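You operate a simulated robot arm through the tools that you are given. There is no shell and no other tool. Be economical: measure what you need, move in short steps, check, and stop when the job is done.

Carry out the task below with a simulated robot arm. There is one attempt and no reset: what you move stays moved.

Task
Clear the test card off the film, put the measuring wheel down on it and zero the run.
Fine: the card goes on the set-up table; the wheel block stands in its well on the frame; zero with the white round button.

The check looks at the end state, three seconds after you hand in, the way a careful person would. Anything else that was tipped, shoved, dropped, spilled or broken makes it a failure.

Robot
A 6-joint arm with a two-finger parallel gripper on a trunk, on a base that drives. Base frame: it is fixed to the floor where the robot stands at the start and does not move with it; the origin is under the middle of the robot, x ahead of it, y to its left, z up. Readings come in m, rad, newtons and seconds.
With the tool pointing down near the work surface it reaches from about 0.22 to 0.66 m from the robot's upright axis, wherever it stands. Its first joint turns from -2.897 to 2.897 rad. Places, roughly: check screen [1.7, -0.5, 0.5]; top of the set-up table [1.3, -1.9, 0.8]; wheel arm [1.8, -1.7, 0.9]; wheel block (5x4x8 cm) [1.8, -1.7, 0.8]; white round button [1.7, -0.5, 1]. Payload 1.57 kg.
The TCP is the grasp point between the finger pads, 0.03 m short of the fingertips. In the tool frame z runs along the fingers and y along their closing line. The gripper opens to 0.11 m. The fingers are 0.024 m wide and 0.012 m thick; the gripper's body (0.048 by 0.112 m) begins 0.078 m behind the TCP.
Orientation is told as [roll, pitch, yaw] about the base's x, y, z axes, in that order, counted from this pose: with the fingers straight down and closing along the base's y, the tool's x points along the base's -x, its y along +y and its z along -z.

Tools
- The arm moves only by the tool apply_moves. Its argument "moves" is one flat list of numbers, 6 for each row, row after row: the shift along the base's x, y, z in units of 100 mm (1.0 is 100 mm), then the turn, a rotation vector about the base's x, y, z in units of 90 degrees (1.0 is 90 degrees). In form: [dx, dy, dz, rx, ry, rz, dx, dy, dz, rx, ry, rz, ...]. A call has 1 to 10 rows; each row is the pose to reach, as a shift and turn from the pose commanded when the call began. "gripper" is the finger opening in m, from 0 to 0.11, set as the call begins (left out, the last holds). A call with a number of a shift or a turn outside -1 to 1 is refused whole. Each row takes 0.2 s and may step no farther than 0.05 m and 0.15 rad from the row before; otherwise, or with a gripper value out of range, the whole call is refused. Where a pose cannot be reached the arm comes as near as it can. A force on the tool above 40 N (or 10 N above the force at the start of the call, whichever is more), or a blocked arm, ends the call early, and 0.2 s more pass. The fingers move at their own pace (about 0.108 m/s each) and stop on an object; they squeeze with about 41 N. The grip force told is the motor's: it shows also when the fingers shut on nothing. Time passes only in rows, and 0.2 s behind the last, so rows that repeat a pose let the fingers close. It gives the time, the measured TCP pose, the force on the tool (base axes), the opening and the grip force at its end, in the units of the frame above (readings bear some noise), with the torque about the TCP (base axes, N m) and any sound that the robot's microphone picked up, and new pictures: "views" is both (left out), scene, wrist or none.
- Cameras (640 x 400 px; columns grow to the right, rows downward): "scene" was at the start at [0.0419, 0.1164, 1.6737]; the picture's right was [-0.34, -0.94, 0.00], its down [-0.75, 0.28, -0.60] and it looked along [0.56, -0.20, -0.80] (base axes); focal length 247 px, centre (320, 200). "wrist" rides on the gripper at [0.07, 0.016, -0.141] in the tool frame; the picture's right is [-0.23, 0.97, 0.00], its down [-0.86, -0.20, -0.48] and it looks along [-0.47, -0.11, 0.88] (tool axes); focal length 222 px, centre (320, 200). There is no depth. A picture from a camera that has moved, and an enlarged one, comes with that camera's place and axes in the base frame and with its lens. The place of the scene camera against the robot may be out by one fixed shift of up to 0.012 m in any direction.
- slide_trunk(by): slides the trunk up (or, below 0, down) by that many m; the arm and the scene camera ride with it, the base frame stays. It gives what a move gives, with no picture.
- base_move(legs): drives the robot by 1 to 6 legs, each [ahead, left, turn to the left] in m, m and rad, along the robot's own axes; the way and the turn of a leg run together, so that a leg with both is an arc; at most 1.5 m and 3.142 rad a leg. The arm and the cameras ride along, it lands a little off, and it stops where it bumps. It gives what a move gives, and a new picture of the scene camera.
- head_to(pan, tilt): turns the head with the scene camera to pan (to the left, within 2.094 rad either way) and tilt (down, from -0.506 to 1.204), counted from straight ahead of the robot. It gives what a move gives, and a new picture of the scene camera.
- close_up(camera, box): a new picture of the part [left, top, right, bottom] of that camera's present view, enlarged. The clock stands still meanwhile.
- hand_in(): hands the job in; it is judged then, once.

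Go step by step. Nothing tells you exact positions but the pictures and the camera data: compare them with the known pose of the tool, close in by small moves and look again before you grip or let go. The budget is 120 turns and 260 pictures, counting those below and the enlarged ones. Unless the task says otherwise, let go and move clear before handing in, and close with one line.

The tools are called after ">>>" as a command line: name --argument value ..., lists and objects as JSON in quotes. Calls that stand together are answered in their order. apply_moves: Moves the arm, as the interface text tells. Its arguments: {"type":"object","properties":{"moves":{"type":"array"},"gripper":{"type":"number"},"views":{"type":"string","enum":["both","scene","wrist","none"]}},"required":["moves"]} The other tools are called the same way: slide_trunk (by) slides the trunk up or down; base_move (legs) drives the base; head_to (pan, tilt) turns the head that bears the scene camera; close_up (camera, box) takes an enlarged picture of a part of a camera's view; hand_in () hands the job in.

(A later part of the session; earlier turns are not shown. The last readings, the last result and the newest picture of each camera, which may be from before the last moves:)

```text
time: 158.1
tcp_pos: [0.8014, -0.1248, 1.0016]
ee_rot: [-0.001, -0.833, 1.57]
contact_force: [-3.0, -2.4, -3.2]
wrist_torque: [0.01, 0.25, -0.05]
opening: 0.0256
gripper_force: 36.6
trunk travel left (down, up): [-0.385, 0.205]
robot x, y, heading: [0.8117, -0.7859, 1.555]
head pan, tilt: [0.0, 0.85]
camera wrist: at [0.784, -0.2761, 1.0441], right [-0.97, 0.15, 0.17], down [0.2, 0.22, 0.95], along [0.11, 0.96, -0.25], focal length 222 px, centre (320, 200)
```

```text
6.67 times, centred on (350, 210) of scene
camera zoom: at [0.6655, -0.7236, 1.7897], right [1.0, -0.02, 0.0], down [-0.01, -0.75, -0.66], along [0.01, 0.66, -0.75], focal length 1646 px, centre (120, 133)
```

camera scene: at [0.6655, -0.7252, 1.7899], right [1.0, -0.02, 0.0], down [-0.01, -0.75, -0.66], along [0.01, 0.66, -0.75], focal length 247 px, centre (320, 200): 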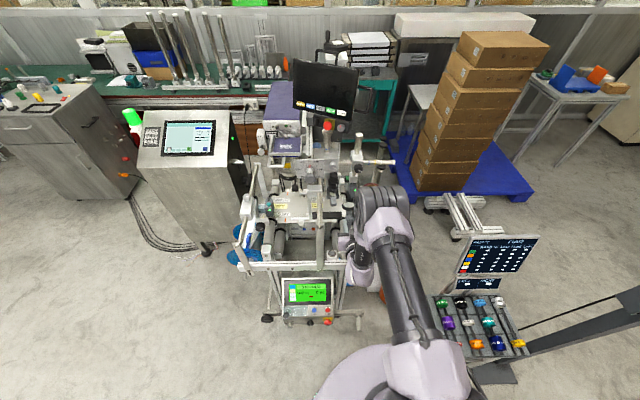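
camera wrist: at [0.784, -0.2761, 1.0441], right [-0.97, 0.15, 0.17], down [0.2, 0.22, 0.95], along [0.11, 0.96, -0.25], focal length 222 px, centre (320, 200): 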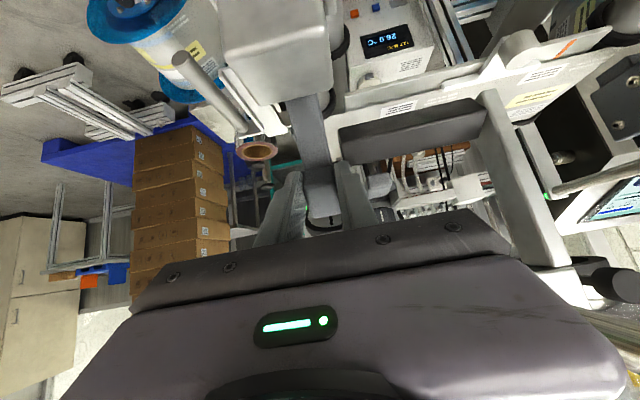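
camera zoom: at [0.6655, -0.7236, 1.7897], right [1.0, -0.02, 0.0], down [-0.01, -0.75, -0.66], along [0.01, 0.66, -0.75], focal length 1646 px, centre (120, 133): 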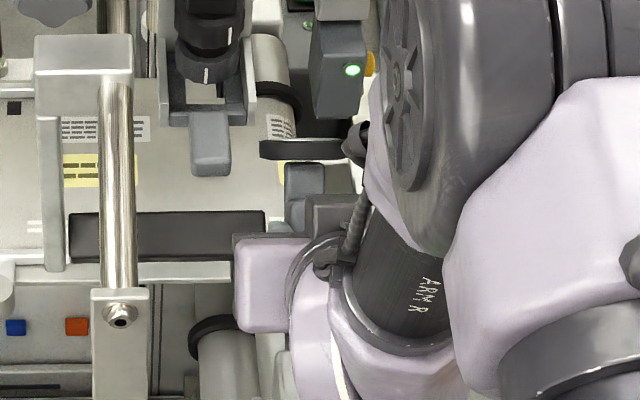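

The arm is swinging down properly and the block stays in its well. I continue to about 56°.

>>> apply_moves --moves '[0, 0.129, -0.064, -0.0889, 0, 0, 0, 0.249, -0.14, -0.1778, 0, 0, 0, 0.359, -0.231, -0.2667, 0, 0]' --views "wrist"

>>> close_up --camera "wrist" --box '[240, 20, 400, 210]'

>>> close_up --camera "scene" --box '[310, 180, 390, 240]'

```text
time: 158.9
tcp_pos: [0.7999, -0.0929, 0.9852]
ee_rot: [0.011, -0.457, 1.57]
contact_force: [5.2, -11.9, 13.1]
wrist_torque: [-0.62, -0.26, 0.43]
opening: 0.0257
gripper_force: 36.8
trunk travel left (down, up): [-0.385, 0.205]
robot x, y, heading: [0.8124, -0.7836, 1.552]
head pan, tilt: [0.0, 0.85]
stopped in row 3: the force on the tool passed its limit at 75 N (the readings are from after the stop); the commanded pose is now the measured one
camera wrist: at [0.7842, -0.2182, 1.0808], right [-0.97, 0.2, 0.11], down [0.2, 0.56, 0.81], along [0.1, 0.81, -0.58], focal length 222 px, centre (320, 200)
```

wrist: 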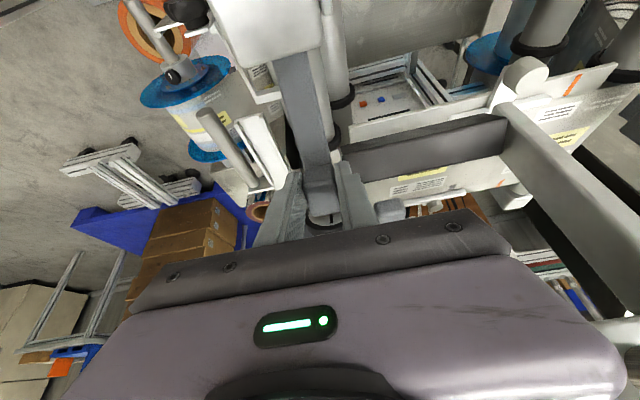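

```text
2.11 times, centred on (320, 115) of wrist
camera zoom: at [0.7842, -0.2182, 1.0808], right [-0.97, 0.2, 0.11], down [0.2, 0.56, 0.81], along [0.1, 0.81, -0.58], focal length 468 px, centre (320, 379)
```

zoom: 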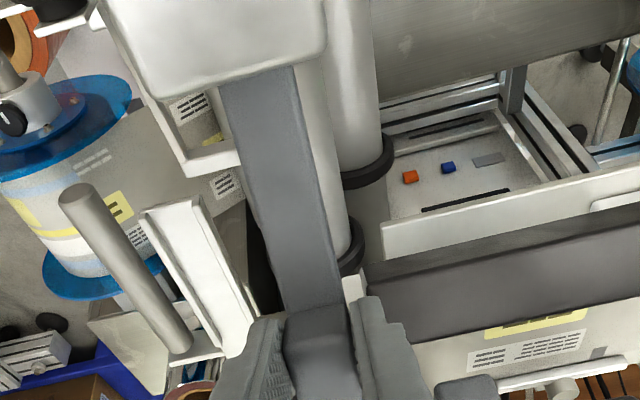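

```text
6.67 times, centred on (350, 210) of scene
camera zoom: at [0.6666, -0.7293, 1.7904], right [1.0, -0.02, 0.0], down [-0.01, -0.75, -0.66], along [0.01, 0.66, -0.75], focal length 1646 px, centre (120, 133)
```

zoom: 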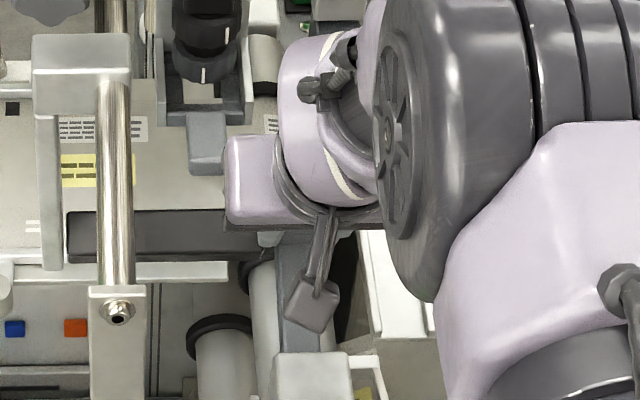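

The push was stopped: my left finger runs onto the black bar next to the arm (bar end x≈0.78). The sides are too narrow near the end, so I swing the arm back upright and will regrip the lug by its ends with the tool rolled 90°.

>>> apply_moves --moves '[0, -0.13, 0.07, 0.08, 0, 0, 0, -0.223, 0.122, 0.16, 0, 0, 0, -0.321, 0.164, 0.239, 0, 0]' --views "none"

>>> apply_moves --moves '[0, -0.137, 0.04, 0.09, 0, 0, 0, -0.277, 0.06, 0.18, 0, 0, 0, -0.42, 0.06, 0.27, 0, 0]' --views "none"

>>> apply_moves --moves '[0, -0.07, -0.007, 0.045, 0, 0, 0, -0.14, -0.015, 0.089, 0, 0]' --views "both"

>>> close_up --camera "wrist" --box '[240, 0, 400, 210]'

>>> close_up --camera "scene" --box '[290, 170, 390, 250]'

```text
time: 159.7
tcp_pos: [0.7977, -0.1233, 1.0008]
ee_rot: [0.008, -0.834, 1.573]
contact_force: [3.0, 5.4, 17.3]
wrist_torque: [-0.21, -0.3, 0.06]
opening: 0.0259
gripper_force: 37.3
trunk travel left (down, up): [-0.385, 0.205]
robot x, y, heading: [0.815, -0.7848, 1.552]
head pan, tilt: [0.0, 0.85]
```

```text
time: 160.5
tcp_pos: [0.8005, -0.1655, 1.0038]
ee_rot: [0.011, -1.257, 1.569]
contact_force: [8.5, 4.8, 11.9]
wrist_torque: [0.57, -0.32, -0.11]
opening: 0.0257
gripper_force: 36.9
trunk travel left (down, up): [-0.385, 0.205]
robot x, y, heading: [0.8121, -0.7866, 1.552]
head pan, tilt: [0.0, 0.85]
```

```text
time: 161.1
tcp_pos: [0.799, -0.1789, 1.0038]
ee_rot: [0.006, -1.398, 1.575]
contact_force: [4.5, 4.7, 9.9]
wrist_torque: [0.64, -0.22, 0.03]
opening: 0.0256
gripper_force: 37.0
trunk travel left (down, up): [-0.385, 0.205]
robot x, y, heading: [0.8124, -0.7873, 1.552]
head pan, tilt: [0.0, 0.85]
camera scene: at [0.6669, -0.7247, 1.79], right [1.0, -0.02, 0.0], down [-0.01, -0.75, -0.66], along [0.01, 0.66, -0.75], focal length 247 px, centre (320, 200)
camera wrist: at [0.7836, -0.3298, 0.959], right [-0.97, 0.03, 0.22], down [0.2, -0.32, 0.93], along [0.1, 0.95, 0.31], focal length 222 px, centre (320, 200)
```

scene: 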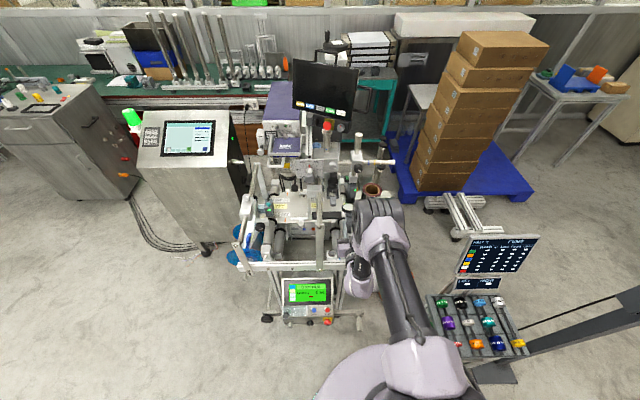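
wrist: 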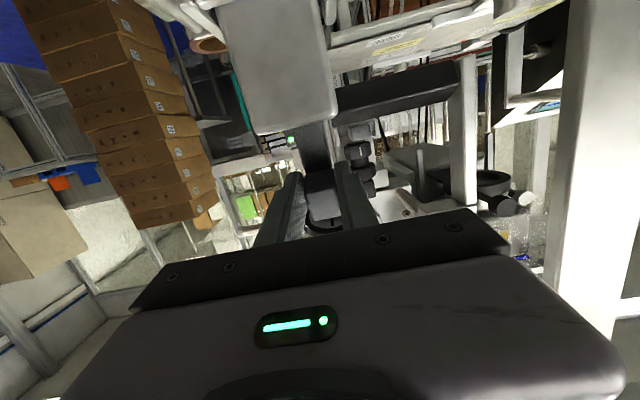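

```text
1.90 times, centred on (320, 105) of wrist
camera zoom: at [0.7836, -0.3298, 0.959], right [-0.97, 0.03, 0.22], down [0.2, -0.32, 0.93], along [0.1, 0.95, 0.31], focal length 423 px, centre (320, 381)
```

zoom: 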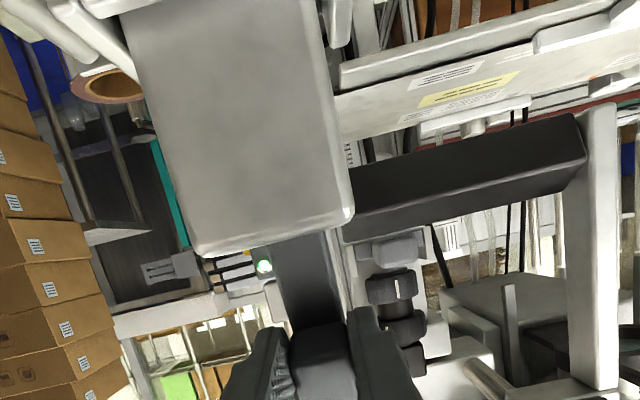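

```text
5.00 times, centred on (340, 210) of scene
camera zoom: at [0.6669, -0.7247, 1.79], right [1.0, -0.02, 0.0], down [-0.01, -0.75, -0.66], along [0.01, 0.66, -0.75], focal length 1235 px, centre (220, 150)
```

zoom: 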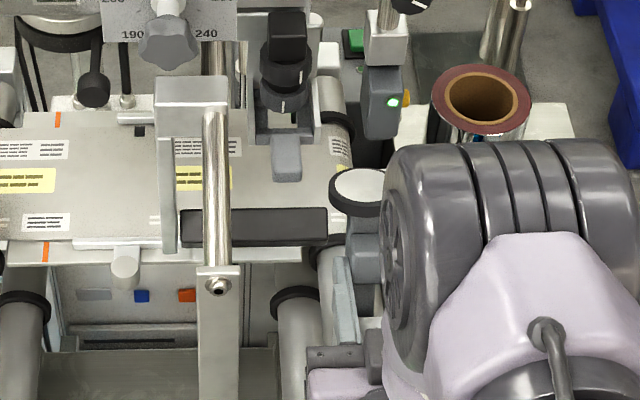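

The arm is upright again and the black bar has not moved. I nudge it fully home and release, checking that it stays.

>>> apply_moves --moves '[0, -0.025, 0.01, 0, 0, 0]' --views "none"

>>> apply_moves --moves '[0, 0, 0, 0, 0, 0, 0, 0, 0, 0, 0, 0]' --gripper 0.05 --views "none"

>>> close_up --camera "wrist" --box '[240, 60, 400, 210]'

```text
time: 161.5
tcp_pos: [0.7981, -0.1816, 1.0023]
ee_rot: [0.006, -1.394, 1.574]
contact_force: [2.7, 9.9, 2.3]
wrist_torque: [1.06, -0.2, -0.05]
opening: 0.0258
gripper_force: 37.0
trunk travel left (down, up): [-0.385, 0.205]
robot x, y, heading: [0.8123, -0.7852, 1.555]
head pan, tilt: [0.0, 0.85]
```

```text
time: 162.1
tcp_pos: [0.7983, -0.1806, 1.0031]
ee_rot: [0.003, -1.393, 1.578]
contact_force: [0.8, 0.0, -0.5]
wrist_torque: [-0.01, 0.03, 0.01]
opening: 0.0501
gripper_force: 0.1
trunk travel left (down, up): [-0.385, 0.205]
robot x, y, heading: [0.8107, -0.7883, 1.551]
head pan, tilt: [0.0, 0.85]
```

```text
2.67 times, centred on (320, 135) of wrist
camera zoom: at [0.7831, -0.3326, 0.9597], right [-0.97, 0.03, 0.22], down [0.2, -0.32, 0.93], along [0.1, 0.95, 0.3], focal length 592 px, centre (320, 373)
```

zoom: 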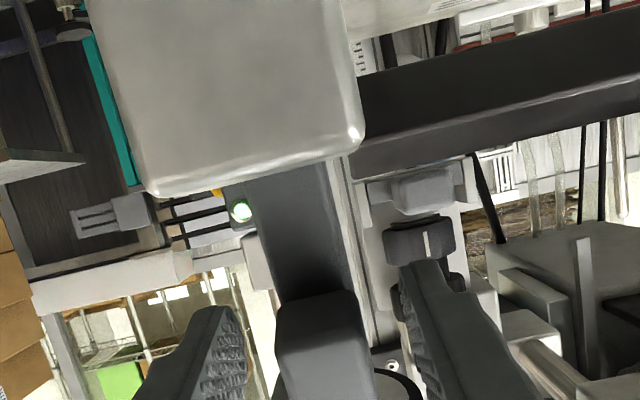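

The arm stays upright by itself. I back out 10 cm and roll the gripper 90° so its fingers close up-and-down on the lug's ends.

>>> apply_moves --moves '[0, -0.45, 0.08, 0, 0, 0, 0, -0.9, 0.16, 0, 0, 0, 0, -1.0, 0.18, 0, 0, 0]' --views "none"

>>> apply_moves --moves '[0, 0, 0, 0, -0.088, 0.015, 0, 0, 0, 0, -0.177, 0.031, 0, 0, 0, 0, -0.266, 0.046, 0, 0, 0, 0, -0.355, 0.061, 0, 0, 0, 0, -0.443, 0.077, 0, 0, 0, 0, -0.532, 0.092, 0, 0, 0, 0, -0.62, 0.107, 0, 0, 0, 0, -0.709, 0.122, 0, 0, 0, 0, -0.798, 0.138, 0, 0, 0, 0, -0.886, 0.153]' --views "none"

>>> apply_moves --moves '[0, 0, 0, 0, -0.05, 0.008, 0, 0, 0, 0, -0.1, 0.017]' --views "both"

```text
time: 162.9
tcp_pos: [0.7984, -0.282, 1.0226]
ee_rot: [0.002, -1.394, 1.578]
contact_force: [0.1, -0.1, 0.4]
wrist_torque: [-0.01, -0.04, -0.03]
opening: 0.05
gripper_force: 0.1
trunk travel left (down, up): [-0.385, 0.205]
robot x, y, heading: [0.8121, -0.7838, 1.552]
head pan, tilt: [0.0, 0.85]
```

```text
time: 165.1
tcp_pos: [0.7986, -0.2811, 1.0218]
ee_rot: [-1.387, -0.152, 3.11]
contact_force: [0.1, 0.4, 0.5]
wrist_torque: [-0.01, -0.01, 0.0]
opening: 0.05
gripper_force: 0.0
trunk travel left (down, up): [-0.385, 0.205]
robot x, y, heading: [0.812, -0.789, 1.553]
head pan, tilt: [0.0, 0.85]
```

```text
time: 165.7
tcp_pos: [0.7983, -0.2813, 1.0216]
ee_rot: [-1.389, 0.004, 3.139]
contact_force: [-0.2, 0.1, 0.5]
wrist_torque: [-0.01, -0.01, -0.01]
opening: 0.0504
gripper_force: 0.1
trunk travel left (down, up): [-0.385, 0.205]
robot x, y, heading: [0.8115, -0.7865, 1.553]
head pan, tilt: [0.0, 0.85]
camera scene: at [0.6662, -0.7243, 1.7899], right [1.0, -0.02, 0.0], down [-0.01, -0.75, -0.66], along [0.01, 0.66, -0.75], focal length 247 px, centre (320, 200)
camera wrist: at [0.8672, -0.4232, 1.0317], right [-0.22, -0.17, -0.96], down [-0.86, -0.43, 0.28], along [-0.46, 0.89, -0.05], focal length 222 px, centre (320, 200)
```

scene: 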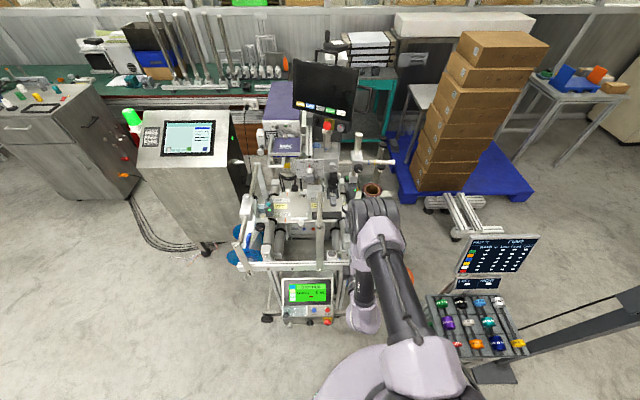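
wrist: 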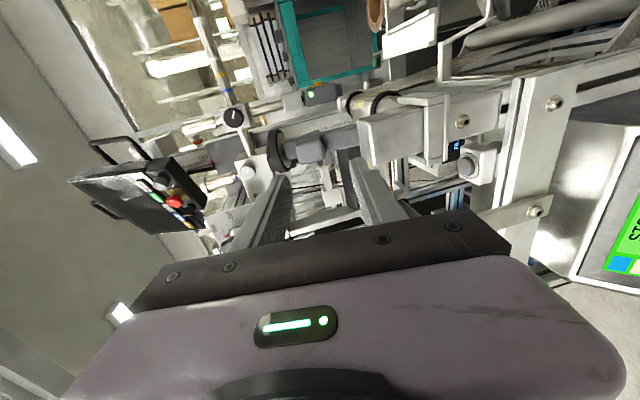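

The tool is rolled; the wrist camera now gives a side view of wheel, lug and block. I enlarge it.

>>> close_up --camera "wrist" --box '[230, 80, 430, 220]'

```text
2.86 times, centred on (330, 150) of wrist
camera zoom: at [0.8672, -0.4232, 1.0317], right [-0.22, -0.17, -0.96], down [-0.86, -0.43, 0.28], along [-0.46, 0.89, -0.05], focal length 635 px, centre (291, 343)
```

zoom: 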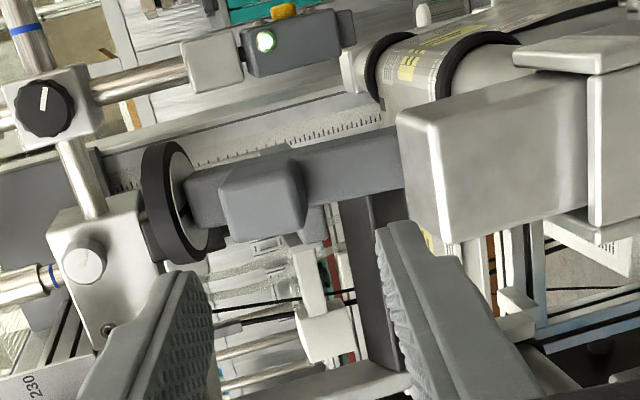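

Side view gives: lug z 0.999–1.030, wheel disc z 1.037–1.057, front of the lug y≈-0.182. I will pinch wheel face and lug end together: level the tool, open to 0.08, and go in until the tips reach y≈-0.172.

>>> apply_moves --moves '[0.01, 0.1, 0.03, 0.055, 0, 0, 0.01, 0.25, 0.06, 0.111, 0, 0, 0.01, 0.45, 0.06, 0.111, 0, 0]' --gripper 0.08 --views "none"

>>> close_up --camera "wrist" --box '[230, 80, 430, 220]'

```text
time: 166.5
tcp_pos: [0.7989, -0.235, 1.027]
ee_rot: [-1.565, 0.003, 3.135]
contact_force: [0.8, 0.2, 0.5]
wrist_torque: [0.01, 0.02, -0.01]
opening: 0.08
gripper_force: 0.2
trunk travel left (down, up): [-0.385, 0.205]
robot x, y, heading: [0.8118, -0.7875, 1.552]
head pan, tilt: [0.0, 0.85]
```

```text
2.86 times, centred on (330, 150) of wrist
camera zoom: at [0.8682, -0.3776, 1.0126], right [-0.23, -0.01, -0.97], down [-0.86, -0.47, 0.2], along [-0.46, 0.88, 0.1], focal length 635 px, centre (291, 343)
```

zoom: 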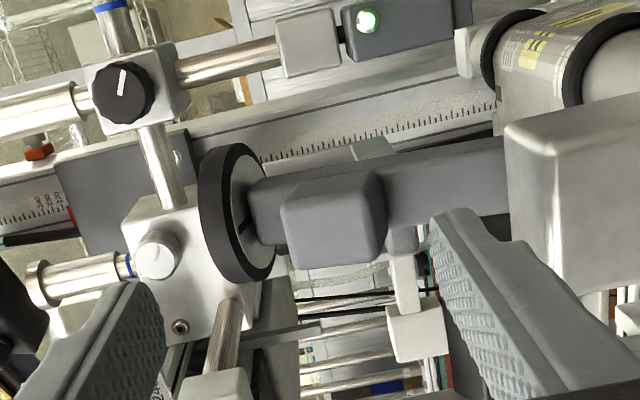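

Measurements hold. I advance 3 cm to put the finger tips beside wheel face and lug end.

>>> apply_moves --moves '[0, 0.2, 0.01, 0, 0, 0, 0, 0.31, 0.01, 0, 0, 0]' --views "none"

>>> close_up --camera "wrist" --box '[230, 80, 430, 220]'

```text
time: 167.1
tcp_pos: [0.7995, -0.2053, 1.0298]
ee_rot: [-1.565, 0.001, 3.136]
contact_force: [0.8, 0.1, -0.6]
wrist_torque: [0.02, -0.01, -0.04]
opening: 0.0801
gripper_force: 0.1
trunk travel left (down, up): [-0.385, 0.205]
robot x, y, heading: [0.8115, -0.7864, 1.554]
head pan, tilt: [0.0, 0.85]
```

```text
2.86 times, centred on (330, 150) of wrist
camera zoom: at [0.8682, -0.3459, 1.0141], right [-0.23, -0.01, -0.97], down [-0.86, -0.47, 0.2], along [-0.46, 0.88, 0.1], focal length 635 px, centre (291, 343)
```

zoom: 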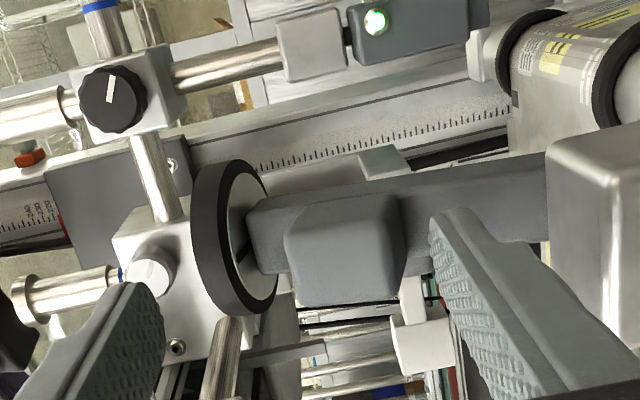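

Both tips are in place. I close the gripper on wheel and lug.

>>> apply_moves --moves '[0, 0, 0, 0, 0, 0, 0, 0, 0, 0, 0, 0, 0, 0, 0, 0, 0, 0]' --gripper 0.045 --views "none"

>>> close_up --camera "wrist" --box '[230, 80, 430, 220]'

```text
time: 167.9
tcp_pos: [0.7999, -0.2032, 1.0268]
ee_rot: [-1.561, 0.002, 3.138]
contact_force: [1.3, 0.5, -12.0]
wrist_torque: [-0.33, -0.12, 0.0]
opening: 0.0551
gripper_force: 5.8
trunk travel left (down, up): [-0.385, 0.205]
robot x, y, heading: [0.8133, -0.7842, 1.555]
head pan, tilt: [0.0, 0.85]
```

```text
2.86 times, centred on (330, 150) of wrist
camera zoom: at [0.8683, -0.3454, 1.0134], right [-0.23, -0.01, -0.97], down [-0.86, -0.47, 0.2], along [-0.46, 0.88, 0.1], focal length 635 px, centre (291, 343)
```

zoom: 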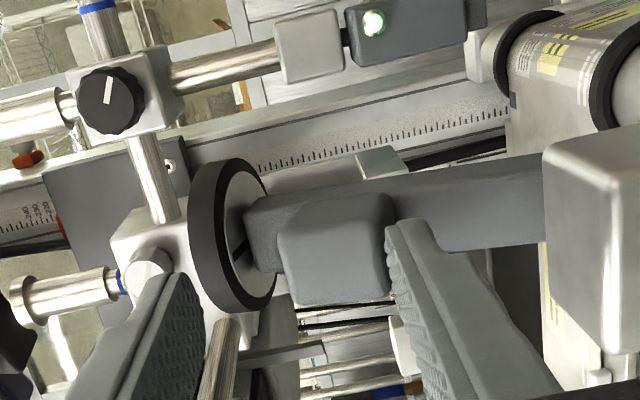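

The lower finger touches first; I shift the tool down slightly so the pinch is balanced.

>>> apply_moves --moves '[0, 0, -0.025, 0, 0, 0, 0, 0, -0.025, 0, 0, 0, 0, 0, -0.025, 0, 0, 0]' --views "none"

>>> close_up --camera "wrist" --box '[230, 80, 430, 220]'

```text
time: 168.7
tcp_pos: [0.7999, -0.2045, 1.0266]
ee_rot: [-1.566, 0.002, 3.137]
contact_force: [-0.1, -1.0, 0.6]
wrist_torque: [-0.01, -0.03, 0.03]
opening: 0.0448
gripper_force: 0.1
trunk travel left (down, up): [-0.385, 0.205]
robot x, y, heading: [0.8099, -0.7898, 1.555]
head pan, tilt: [0.0, 0.85]
```

```text
2.86 times, centred on (330, 150) of wrist
camera zoom: at [0.8681, -0.346, 1.0117], right [-0.23, 0.0, -0.97], down [-0.86, -0.47, 0.2], along [-0.46, 0.88, 0.1], focal length 635 px, centre (291, 343)
```

zoom: 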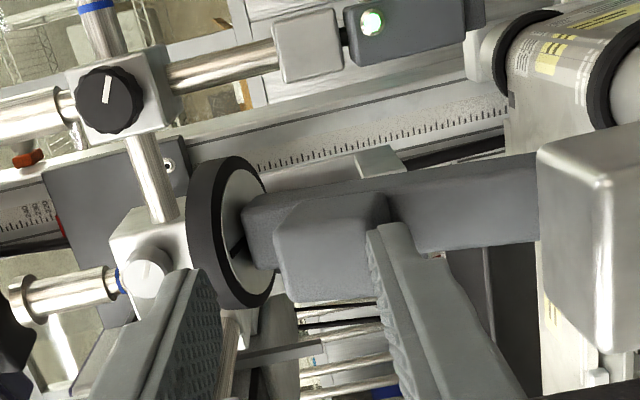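

The tips were short: the lug's front is y≈-0.172, the arm's front y≈-0.152, and the wheel sits further back. So the lug's ends can be gripped directly. I back off, recentre at z≈1.014 and go deeper.

>>> apply_moves --moves '[0, -0.2, 0, 0, 0, 0, 0, -0.3, -0.06, 0, 0, 0, 0, -0.3, -0.12, 0, 0, 0]' --gripper 0.05 --views "none"

>>> apply_moves --moves '[0, 0.25, 0, 0, 0, 0, 0, 0.42, 0, 0, 0, 0]' --views "none"

>>> close_up --camera "wrist" --box '[230, 80, 430, 220]'

```text
time: 169.5
tcp_pos: [0.7989, -0.2348, 1.014]
ee_rot: [-1.566, 0.002, 3.135]
contact_force: [0.2, -0.5, 0.3]
wrist_torque: [0.02, 0.03, -0.01]
opening: 0.0502
gripper_force: 0.1
trunk travel left (down, up): [-0.385, 0.205]
robot x, y, heading: [0.8103, -0.7858, 1.55]
head pan, tilt: [0.0, 0.85]
```

```text
time: 170.1
tcp_pos: [0.7996, -0.1922, 1.0148]
ee_rot: [-1.563, 0.002, 3.136]
contact_force: [-0.2, 0.3, 0.1]
wrist_torque: [0.0, -0.03, 0.01]
opening: 0.0501
gripper_force: 0.0
trunk travel left (down, up): [-0.385, 0.205]
robot x, y, heading: [0.8089, -0.7875, 1.552]
head pan, tilt: [0.0, 0.85]
```

```text
2.86 times, centred on (330, 150) of wrist
camera zoom: at [0.8685, -0.3343, 0.9995], right [-0.23, -0.01, -0.97], down [-0.86, -0.47, 0.2], along [-0.46, 0.88, 0.1], focal length 635 px, centre (291, 343)
```

zoom: 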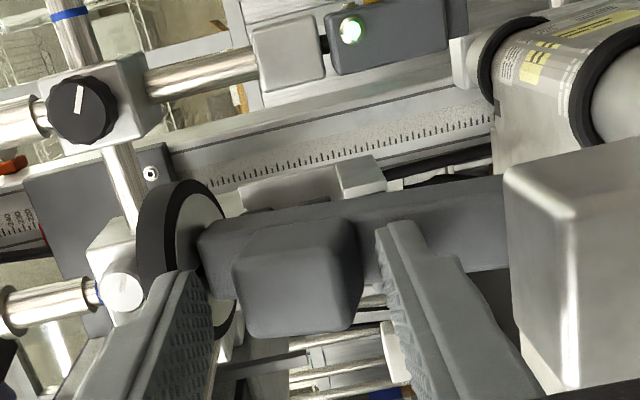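

The fingers straddle the lug evenly. I close.

>>> apply_moves --moves '[0, 0, 0, 0, 0, 0, 0, 0, 0, 0, 0, 0, 0, 0, 0, 0, 0, 0]' --gripper 0.015 --views "none"

>>> close_up --camera "wrist" --box '[230, 80, 430, 220]'

```text
time: 170.9
tcp_pos: [0.7988, -0.1926, 1.0142]
ee_rot: [-1.562, 0.003, 3.135]
contact_force: [1.5, -5.1, -3.5]
wrist_torque: [-0.81, -0.22, -0.01]
opening: 0.0345
gripper_force: 40.9
trunk travel left (down, up): [-0.385, 0.205]
robot x, y, heading: [0.8122, -0.7866, 1.553]
head pan, tilt: [0.0, 0.85]
```

```text
2.86 times, centred on (330, 150) of wrist
camera zoom: at [0.8686, -0.3346, 0.999], right [-0.23, -0.01, -0.97], down [-0.86, -0.47, 0.2], along [-0.46, 0.88, 0.1], focal length 635 px, centre (291, 343)
```

zoom: 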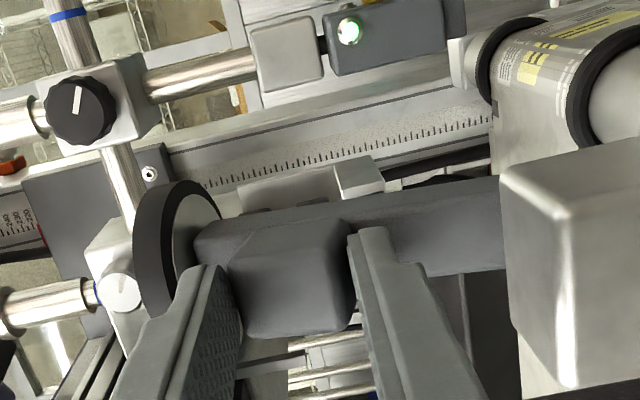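

Firm grip on the lug. I follow the arc again, turning the tool with the arm, to 24° first.

>>> apply_moves --moves '[0, 0.154, 0.034, -0.0889, 0, 0, 0, 0.313, 0.048, -0.1778, 0, 0, 0, 0.47, 0.039, -0.2667, 0, 0]' --views "none"

>>> close_up --camera "wrist" --box '[230, 60, 430, 220]'

```text
time: 171.7
tcp_pos: [0.8005, -0.146, 1.0176]
ee_rot: [-1.143, 0.002, 3.139]
contact_force: [0.0, -6.2, -6.3]
wrist_torque: [-0.55, -0.02, -0.12]
opening: 0.0341
gripper_force: 40.5
trunk travel left (down, up): [-0.385, 0.205]
robot x, y, heading: [0.8119, -0.7877, 1.552]
head pan, tilt: [0.0, 0.85]
```

```text
2.50 times, centred on (330, 140) of wrist
camera zoom: at [0.8683, -0.2807, 1.0628], right [-0.22, -0.4, -0.89], down [-0.86, -0.35, 0.38], along [-0.46, 0.85, -0.27], focal length 555 px, centre (295, 350)
```

zoom: 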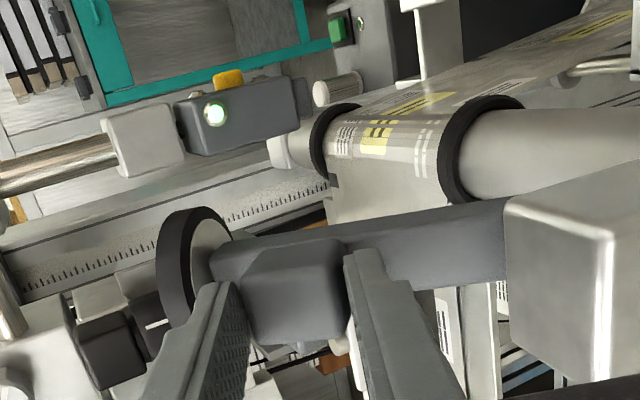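

Working smoothly with small forces; the wheel heads for the film on the roller. I continue to 48°.

>>> apply_moves --moves '[0, 0.156, -0.031, -0.0889, 0, 0, 0, 0.305, -0.083, -0.1778, 0, 0, 0, 0.446, -0.157, -0.2667, 0, 0]' --views "none"

>>> close_up --camera "wrist" --box '[230, 60, 430, 220]'

>>> close_up --camera "scene" --box '[290, 170, 390, 250]'

```text
time: 172.5
tcp_pos: [0.7993, -0.1005, 1.0032]
ee_rot: [-0.725, 0.004, 3.141]
contact_force: [-0.3, -3.2, -3.3]
wrist_torque: [-0.25, -0.09, -0.05]
opening: 0.0328
gripper_force: 40.7
trunk travel left (down, up): [-0.385, 0.205]
robot x, y, heading: [0.8085, -0.785, 1.546]
head pan, tilt: [0.0, 0.85]
```

```text
2.50 times, centred on (330, 140) of wrist
camera zoom: at [0.8681, -0.2061, 1.0983], right [-0.22, -0.73, -0.65], down [-0.86, -0.17, 0.49], along [-0.46, 0.67, -0.59], focal length 555 px, centre (295, 350)
```

zoom: 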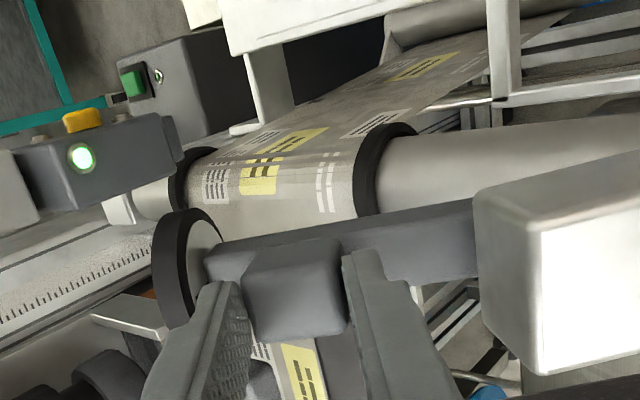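

```text
5.00 times, centred on (340, 210) of scene
camera zoom: at [0.6662, -0.7239, 1.7899], right [1.0, -0.02, 0.0], down [-0.01, -0.75, -0.66], along [0.01, 0.66, -0.75], focal length 1235 px, centre (220, 150)
```

zoom: 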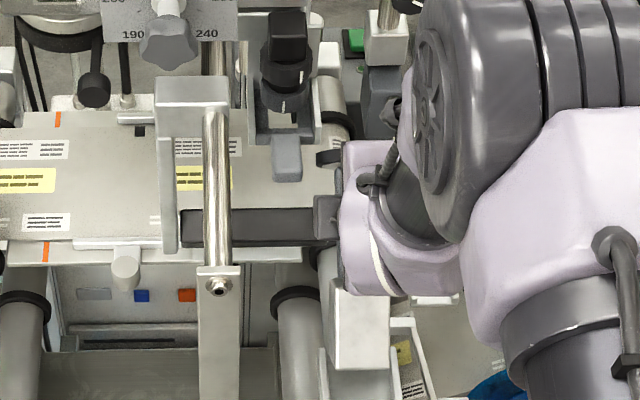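

I check the block's seating more closely before going on.

>>> close_up --camera "scene" --box '[325, 205, 381, 255]'

>>> close_up --camera "wrist" --box '[340, 60, 540, 220]'

```text
8.00 times, centred on (353, 230) of scene
camera zoom: at [0.6662, -0.7239, 1.7899], right [1.0, -0.02, 0.0], down [-0.01, -0.75, -0.66], along [0.01, 0.66, -0.75], focal length 1976 px, centre (56, -40)
```

zoom: 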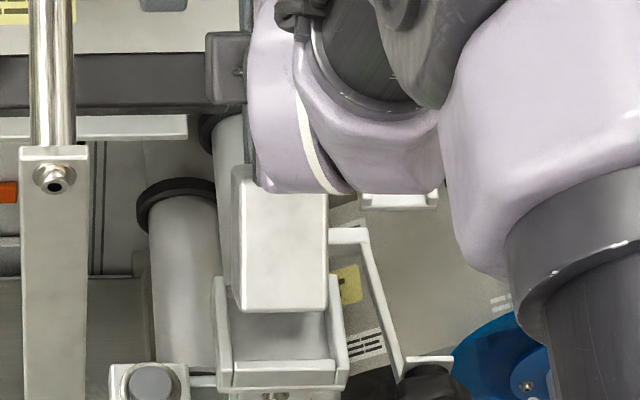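

```text
2.50 times, centred on (440, 140) of wrist
camera zoom: at [0.8681, -0.2061, 1.0983], right [-0.22, -0.73, -0.65], down [-0.86, -0.17, 0.49], along [-0.46, 0.67, -0.59], focal length 555 px, centre (20, 350)
```

zoom: 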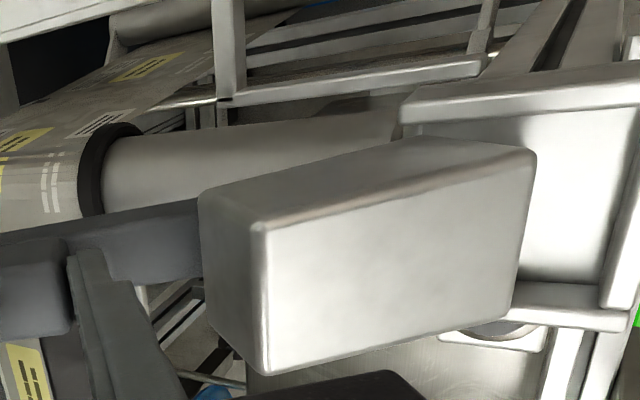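

Looking closely, the block has tipped out with the arm this time: the pivot has friction and my path lifted it. I reverse the same path to set the block back into its well.

>>> apply_moves --moves '[0, -0.141, 0.074, 0.0889, 0, 0, 0, -0.29, 0.126, 0.1778, 0, 0, 0, -0.446, 0.157, 0.2667, 0, 0]' --views "none"

>>> apply_moves --moves '[0, -0.157, 0.009, 0.0889, 0, 0, 0, -0.235, 0.005, 0.1333, 0, 0]' --views "none"

>>> close_up --camera "scene" --box '[325, 205, 381, 255]'

>>> close_up --camera "wrist" --box '[300, 40, 500, 220]'

```text
time: 173.3
tcp_pos: [0.7999, -0.1459, 1.0188]
ee_rot: [-1.142, 0.003, 3.136]
contact_force: [-0.1, -10.0, -7.4]
wrist_torque: [-1.0, 0.0, -0.23]
opening: 0.0334
gripper_force: 40.9
trunk travel left (down, up): [-0.385, 0.205]
robot x, y, heading: [0.8118, -0.7847, 1.548]
head pan, tilt: [0.0, 0.85]
```

```text
time: 173.9
tcp_pos: [0.8001, -0.1702, 1.0184]
ee_rot: [-1.353, 0.001, 3.138]
contact_force: [0.8, -6.7, -6.5]
wrist_torque: [-0.9, -0.06, -0.17]
opening: 0.0333
gripper_force: 41.5
trunk travel left (down, up): [-0.385, 0.205]
robot x, y, heading: [0.8153, -0.7872, 1.549]
head pan, tilt: [0.0, 0.85]
```

```text
8.00 times, centred on (353, 230) of scene
camera zoom: at [0.6662, -0.7246, 1.7898], right [1.0, -0.02, 0.0], down [-0.01, -0.75, -0.66], along [0.01, 0.66, -0.75], focal length 1976 px, centre (56, -40)
```

zoom: 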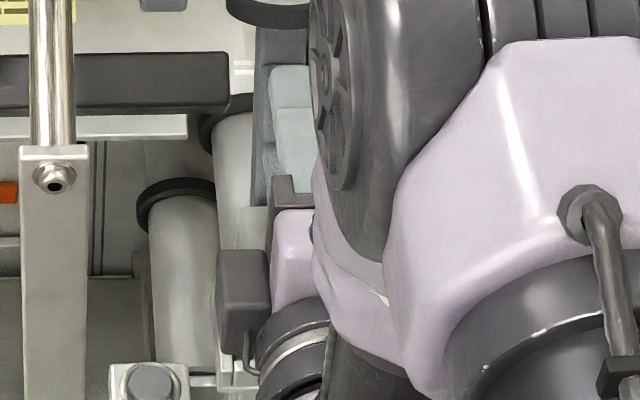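

```text
2.22 times, centred on (400, 130) of wrist
camera zoom: at [0.8677, -0.3118, 1.0332], right [-0.23, -0.21, -0.95], down [-0.86, -0.42, 0.3], along [-0.46, 0.88, -0.08], focal length 494 px, centre (142, 356)
```

zoom: 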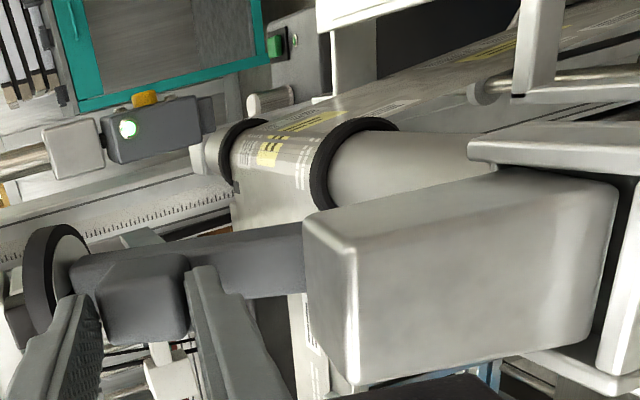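

The block is about 12° from upright and entering the cup. I finish the reverse motion to upright.

>>> apply_moves --moves '[0, -0.12, -0.017, 0.0667, 0, 0, 0, -0.236, -0.045, 0.1333, 0, 0]' --views "none"

>>> close_up --camera "wrist" --box '[300, 40, 500, 220]'

```text
time: 174.5
tcp_pos: [0.8002, -0.1932, 1.0133]
ee_rot: [-1.567, 0.002, 3.135]
contact_force: [-2.0, -3.0, -3.3]
wrist_torque: [-0.63, 0.22, -0.12]
opening: 0.0335
gripper_force: 40.6
trunk travel left (down, up): [-0.385, 0.205]
robot x, y, heading: [0.8108, -0.7876, 1.55]
head pan, tilt: [0.0, 0.85]
```

```text
2.22 times, centred on (400, 130) of wrist
camera zoom: at [0.8681, -0.3348, 0.9987], right [-0.23, 0.0, -0.97], down [-0.86, -0.47, 0.2], along [-0.46, 0.88, 0.1], focal length 494 px, centre (142, 356)
```

zoom: 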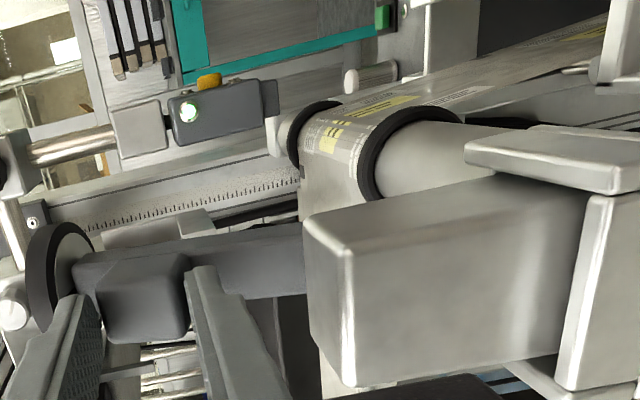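

The block is upright in the cup again. I release the lug, back out and check the seating.

>>> apply_moves --moves '[0, 0, 0, 0, 0, 0, 0, 0, 0, 0, 0, 0]' --gripper 0.05 --views "none"

>>> apply_moves --moves '[0, -0.4, 0, 0, 0, 0, 0, -0.8, 0, 0, 0, 0, 0, -1.0, 0, 0, 0, 0]' --views "none"

>>> close_up --camera "wrist" --box '[230, 40, 470, 220]'

>>> close_up --camera "scene" --box '[320, 190, 390, 255]'

```text
time: 175.1
tcp_pos: [0.7987, -0.1944, 1.0138]
ee_rot: [-1.563, 0.002, 3.136]
contact_force: [0.7, 0.9, 0.1]
wrist_torque: [0.0, -0.03, -0.02]
opening: 0.0499
gripper_force: 0.1
trunk travel left (down, up): [-0.385, 0.205]
robot x, y, heading: [0.8133, -0.7879, 1.551]
head pan, tilt: [0.0, 0.85]
```

```text
time: 175.9
tcp_pos: [0.7982, -0.2936, 1.0149]
ee_rot: [-1.564, 0.002, 3.137]
contact_force: [0.6, -0.9, 0.9]
wrist_torque: [0.03, -0.02, 0.02]
opening: 0.05
gripper_force: 0.0
trunk travel left (down, up): [-0.385, 0.205]
robot x, y, heading: [0.8121, -0.7858, 1.548]
head pan, tilt: [0.0, 0.85]
```

```text
2.22 times, centred on (350, 130) of wrist
camera zoom: at [0.8678, -0.4346, 0.9997], right [-0.22, -0.01, -0.97], down [-0.86, -0.47, 0.2], along [-0.46, 0.88, 0.1], focal length 494 px, centre (253, 356)
```

zoom: 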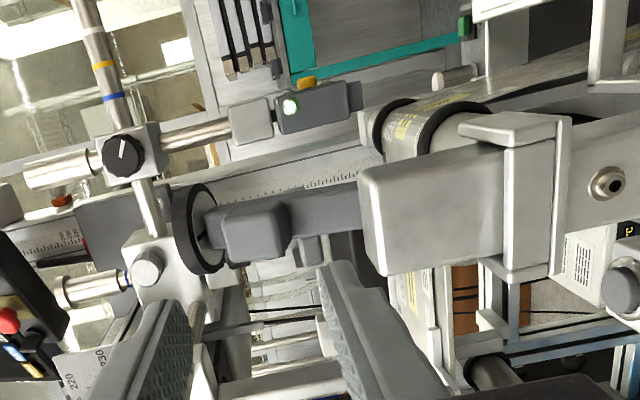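

```text
6.15 times, centred on (355, 222) of scene
camera zoom: at [0.6661, -0.7245, 1.7899], right [1.0, -0.02, 0.0], down [-0.01, -0.75, -0.66], along [0.01, 0.66, -0.75], focal length 1520 px, centre (105, 62)
```

zoom: 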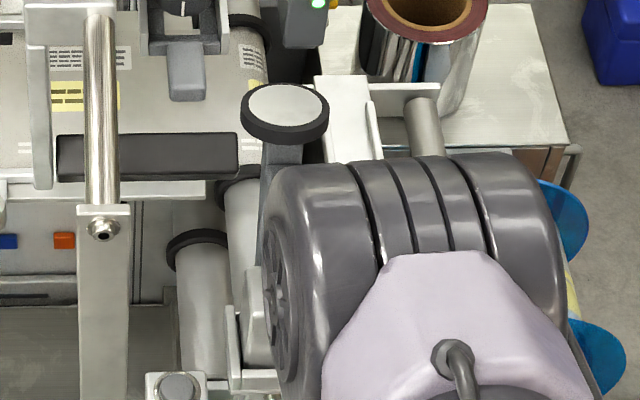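

The block is back in its well and the arm upright. I roll the gripper back for the side grip that worked before, this time gripping close under the wheel so the fingers clear the black bar.

>>> apply_moves --moves '[0, 0, 0, 0, 0.09, 0, 0, 0, 0, 0, 0.18, 0, 0, 0, 0, 0, 0.27, 0, 0, 0, 0, 0, 0.36, 0, 0, 0, 0, 0, 0.45, 0, 0, 0, 0, 0, 0.54, 0, 0, 0, 0, 0, 0.63, 0, 0, 0, 0, 0, 0.72, 0, 0, 0, 0, 0, 0.81, 0, 0, 0, 0, 0, 0.9, 0]' --gripper 0.05 --views "none"

>>> apply_moves --moves '[0.01, 0.15, 0.05, 0, 0.05, 0, 0.01, 0.3, 0.08, 0, 0.1, 0]' --views "none"

>>> apply_moves --moves '[0, 0.1, 0.0, -0.055, 0, 0, 0, 0.4, 0.0, -0.055, 0, 0, 0, 0.7, -0.01, -0.055, 0, 0]' --views "wrist"

>>> close_up --camera "wrist" --box '[240, 60, 400, 210]'

```text
time: 178.1
tcp_pos: [0.7995, -0.2933, 1.0141]
ee_rot: [-1.532, -1.412, 3.109]
contact_force: [0.4, 0.4, 0.0]
wrist_torque: [-0.01, -0.01, 0.03]
opening: 0.05
gripper_force: 0.1
trunk travel left (down, up): [-0.385, 0.205]
robot x, y, heading: [0.8123, -0.7882, 1.553]
head pan, tilt: [0.0, 0.85]
```

```text
time: 178.7
tcp_pos: [0.801, -0.2625, 1.0224]
ee_rot: [-0.161, -1.566, 1.738]
contact_force: [-0.4, 0.6, -0.6]
wrist_torque: [0.0, 0.02, 0.01]
opening: 0.0502
gripper_force: 0.0
trunk travel left (down, up): [-0.385, 0.205]
robot x, y, heading: [0.8137, -0.7879, 1.551]
head pan, tilt: [0.0, 0.85]
```

```text
time: 179.5
tcp_pos: [0.7996, -0.1926, 1.0209]
ee_rot: [-0.02, -1.478, 1.598]
contact_force: [-0.9, -0.1, 0.0]
wrist_torque: [0.0, 0.0, 0.0]
opening: 0.05
gripper_force: 0.1
trunk travel left (down, up): [-0.385, 0.205]
robot x, y, heading: [0.8146, -0.7876, 1.551]
head pan, tilt: [0.0, 0.85]
camera wrist: at [0.7855, -0.34, 0.965], right [-0.97, 0.01, 0.22], down [0.2, -0.4, 0.9], along [0.1, 0.92, 0.38], focal length 222 px, centre (320, 200)
```

wrist: 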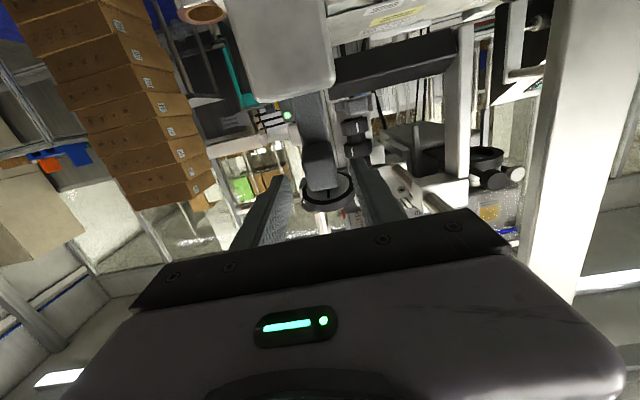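

```text
2.67 times, centred on (320, 135) of wrist
camera zoom: at [0.7855, -0.34, 0.965], right [-0.97, 0.01, 0.22], down [0.2, -0.4, 0.9], along [0.1, 0.92, 0.38], focal length 592 px, centre (320, 373)
```

zoom: 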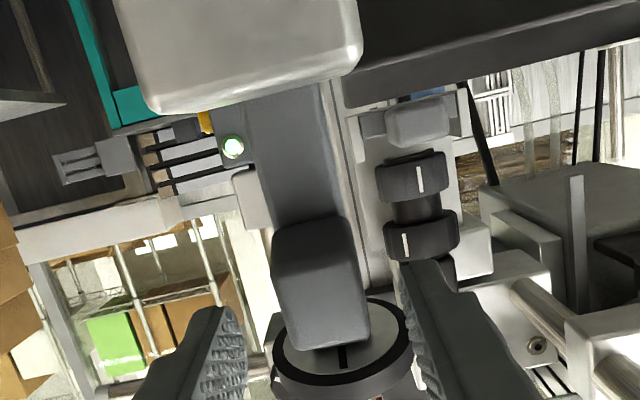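

The fingers are just under the wheel, straddling the lug. I advance 1 cm and close.

>>> apply_moves --moves '[0, 0.095, -0.005, 0, 0, 0]' --views "none"

>>> apply_moves --moves '[0, 0, 0, 0, 0, 0, 0, 0, 0, 0, 0, 0, 0, 0, 0, 0, 0, 0]' --gripper 0.01 --views "none"

>>> close_up --camera "wrist" --box '[240, 60, 400, 210]'

```text
time: 179.9
tcp_pos: [0.8013, -0.1847, 1.0205]
ee_rot: [-0.009, -1.478, 1.587]
contact_force: [0.6, 1.4, -0.6]
wrist_torque: [0.01, -0.01, 0.0]
opening: 0.0502
gripper_force: 0.1
trunk travel left (down, up): [-0.385, 0.205]
robot x, y, heading: [0.8121, -0.7878, 1.55]
head pan, tilt: [0.0, 0.85]
```

```text
time: 180.7
tcp_pos: [0.8013, -0.1849, 1.0211]
ee_rot: [-0.014, -1.48, 1.591]
contact_force: [-3.3, -0.8, 0.2]
wrist_torque: [-0.05, 0.55, -0.02]
opening: 0.0257
gripper_force: 36.6
trunk travel left (down, up): [-0.385, 0.205]
robot x, y, heading: [0.8084, -0.7854, 1.551]
head pan, tilt: [0.0, 0.85]
```

```text
2.67 times, centred on (320, 135) of wrist
camera zoom: at [0.7849, -0.3309, 0.9645], right [-0.97, 0.01, 0.23], down [0.2, -0.4, 0.9], along [0.1, 0.92, 0.38], focal length 592 px, centre (320, 373)
```

zoom: 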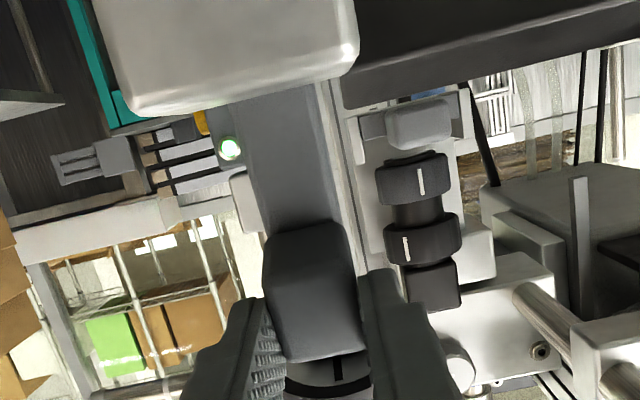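

Held. I swing 16° with a slight downward bias and check that the block stays put.

>>> apply_moves --moves '[0, 0.08, 0.003, -0.0444, 0, 0, 0, 0.162, 0.01, -0.0889, 0, 0, 0, 0.245, 0.01, -0.1333, 0, 0, 0, 0.327, 0.006, -0.1778, 0, 0]' --views "none"

>>> close_up --camera "wrist" --box '[200, 0, 440, 210]'

>>> close_up --camera "scene" --box '[320, 190, 390, 255]'

```text
time: 181.7
tcp_pos: [0.8007, -0.1515, 1.0232]
ee_rot: [-0.001, -1.201, 1.577]
contact_force: [-6.1, -0.2, 7.2]
wrist_torque: [-0.06, 0.57, -0.28]
opening: 0.0256
gripper_force: 36.6
trunk travel left (down, up): [-0.385, 0.205]
robot x, y, heading: [0.8126, -0.7872, 1.549]
head pan, tilt: [0.0, 0.85]
```

```text
1.90 times, centred on (320, 105) of wrist
camera zoom: at [0.7841, -0.3081, 1.0085], right [-0.97, 0.08, 0.21], down [0.2, -0.14, 0.97], along [0.1, 0.99, 0.12], focal length 423 px, centre (320, 381)
```

zoom: 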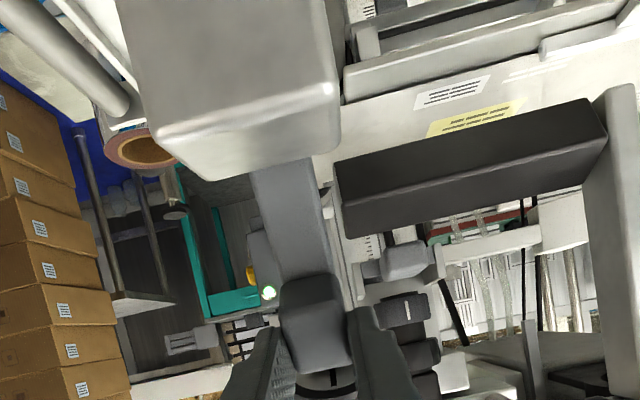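

```text
6.15 times, centred on (355, 222) of scene
camera zoom: at [0.6652, -0.7253, 1.7898], right [1.0, -0.02, 0.0], down [-0.01, -0.75, -0.66], along [0.01, 0.66, -0.75], focal length 1520 px, centre (105, 62)
```

zoom: 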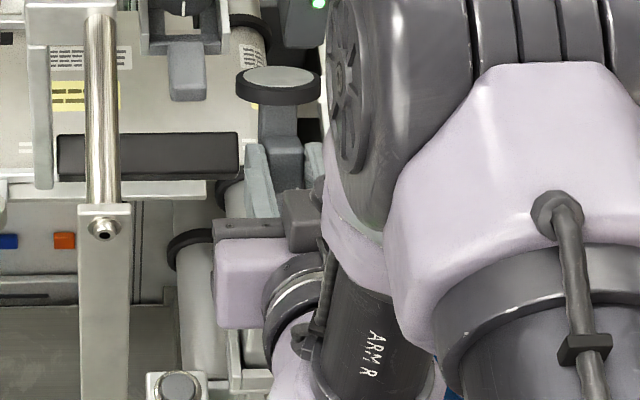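

The block is upright, matching predicted positions, while the arm folds. I continue to 40°.

>>> apply_moves --moves '[0, 0.163, -0.021, -0.0889, 0, 0, 0, 0.321, -0.066, -0.1778, 0, 0, 0, 0.471, -0.134, -0.2667, 0, 0]' --views "none"

>>> close_up --camera "wrist" --box '[200, 0, 440, 210]'

>>> close_up --camera "scene" --box '[310, 180, 390, 240]'

```text
time: 182.5
tcp_pos: [0.8006, -0.1042, 1.0069]
ee_rot: [0.004, -0.779, 1.573]
contact_force: [1.7, -4.6, -5.9]
wrist_torque: [-0.17, -0.18, 0.0]
opening: 0.0255
gripper_force: 37.3
trunk travel left (down, up): [-0.385, 0.205]
robot x, y, heading: [0.8112, -0.7849, 1.554]
head pan, tilt: [0.0, 0.85]
```

```text
1.90 times, centred on (320, 105) of wrist
camera zoom: at [0.7852, -0.2529, 1.0592], right [-0.97, 0.16, 0.16], down [0.2, 0.27, 0.94], along [0.1, 0.95, -0.3], focal length 423 px, centre (320, 381)
```

zoom: 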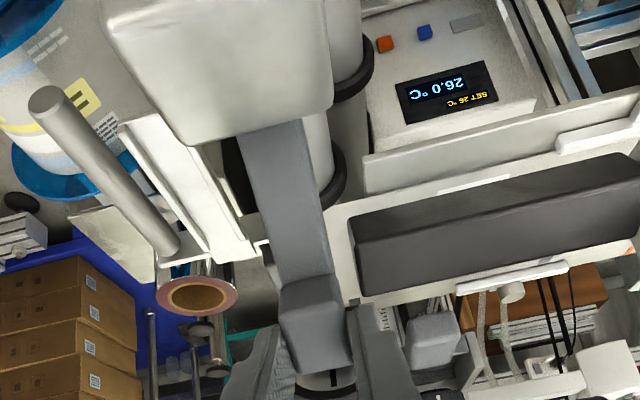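

```text
6.67 times, centred on (350, 210) of scene
camera zoom: at [0.6661, -0.7241, 1.7897], right [1.0, -0.02, 0.0], down [-0.01, -0.75, -0.66], along [0.01, 0.66, -0.75], focal length 1646 px, centre (120, 133)
```

zoom: 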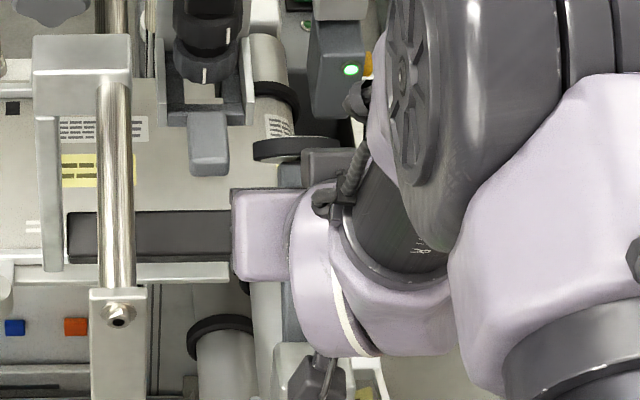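

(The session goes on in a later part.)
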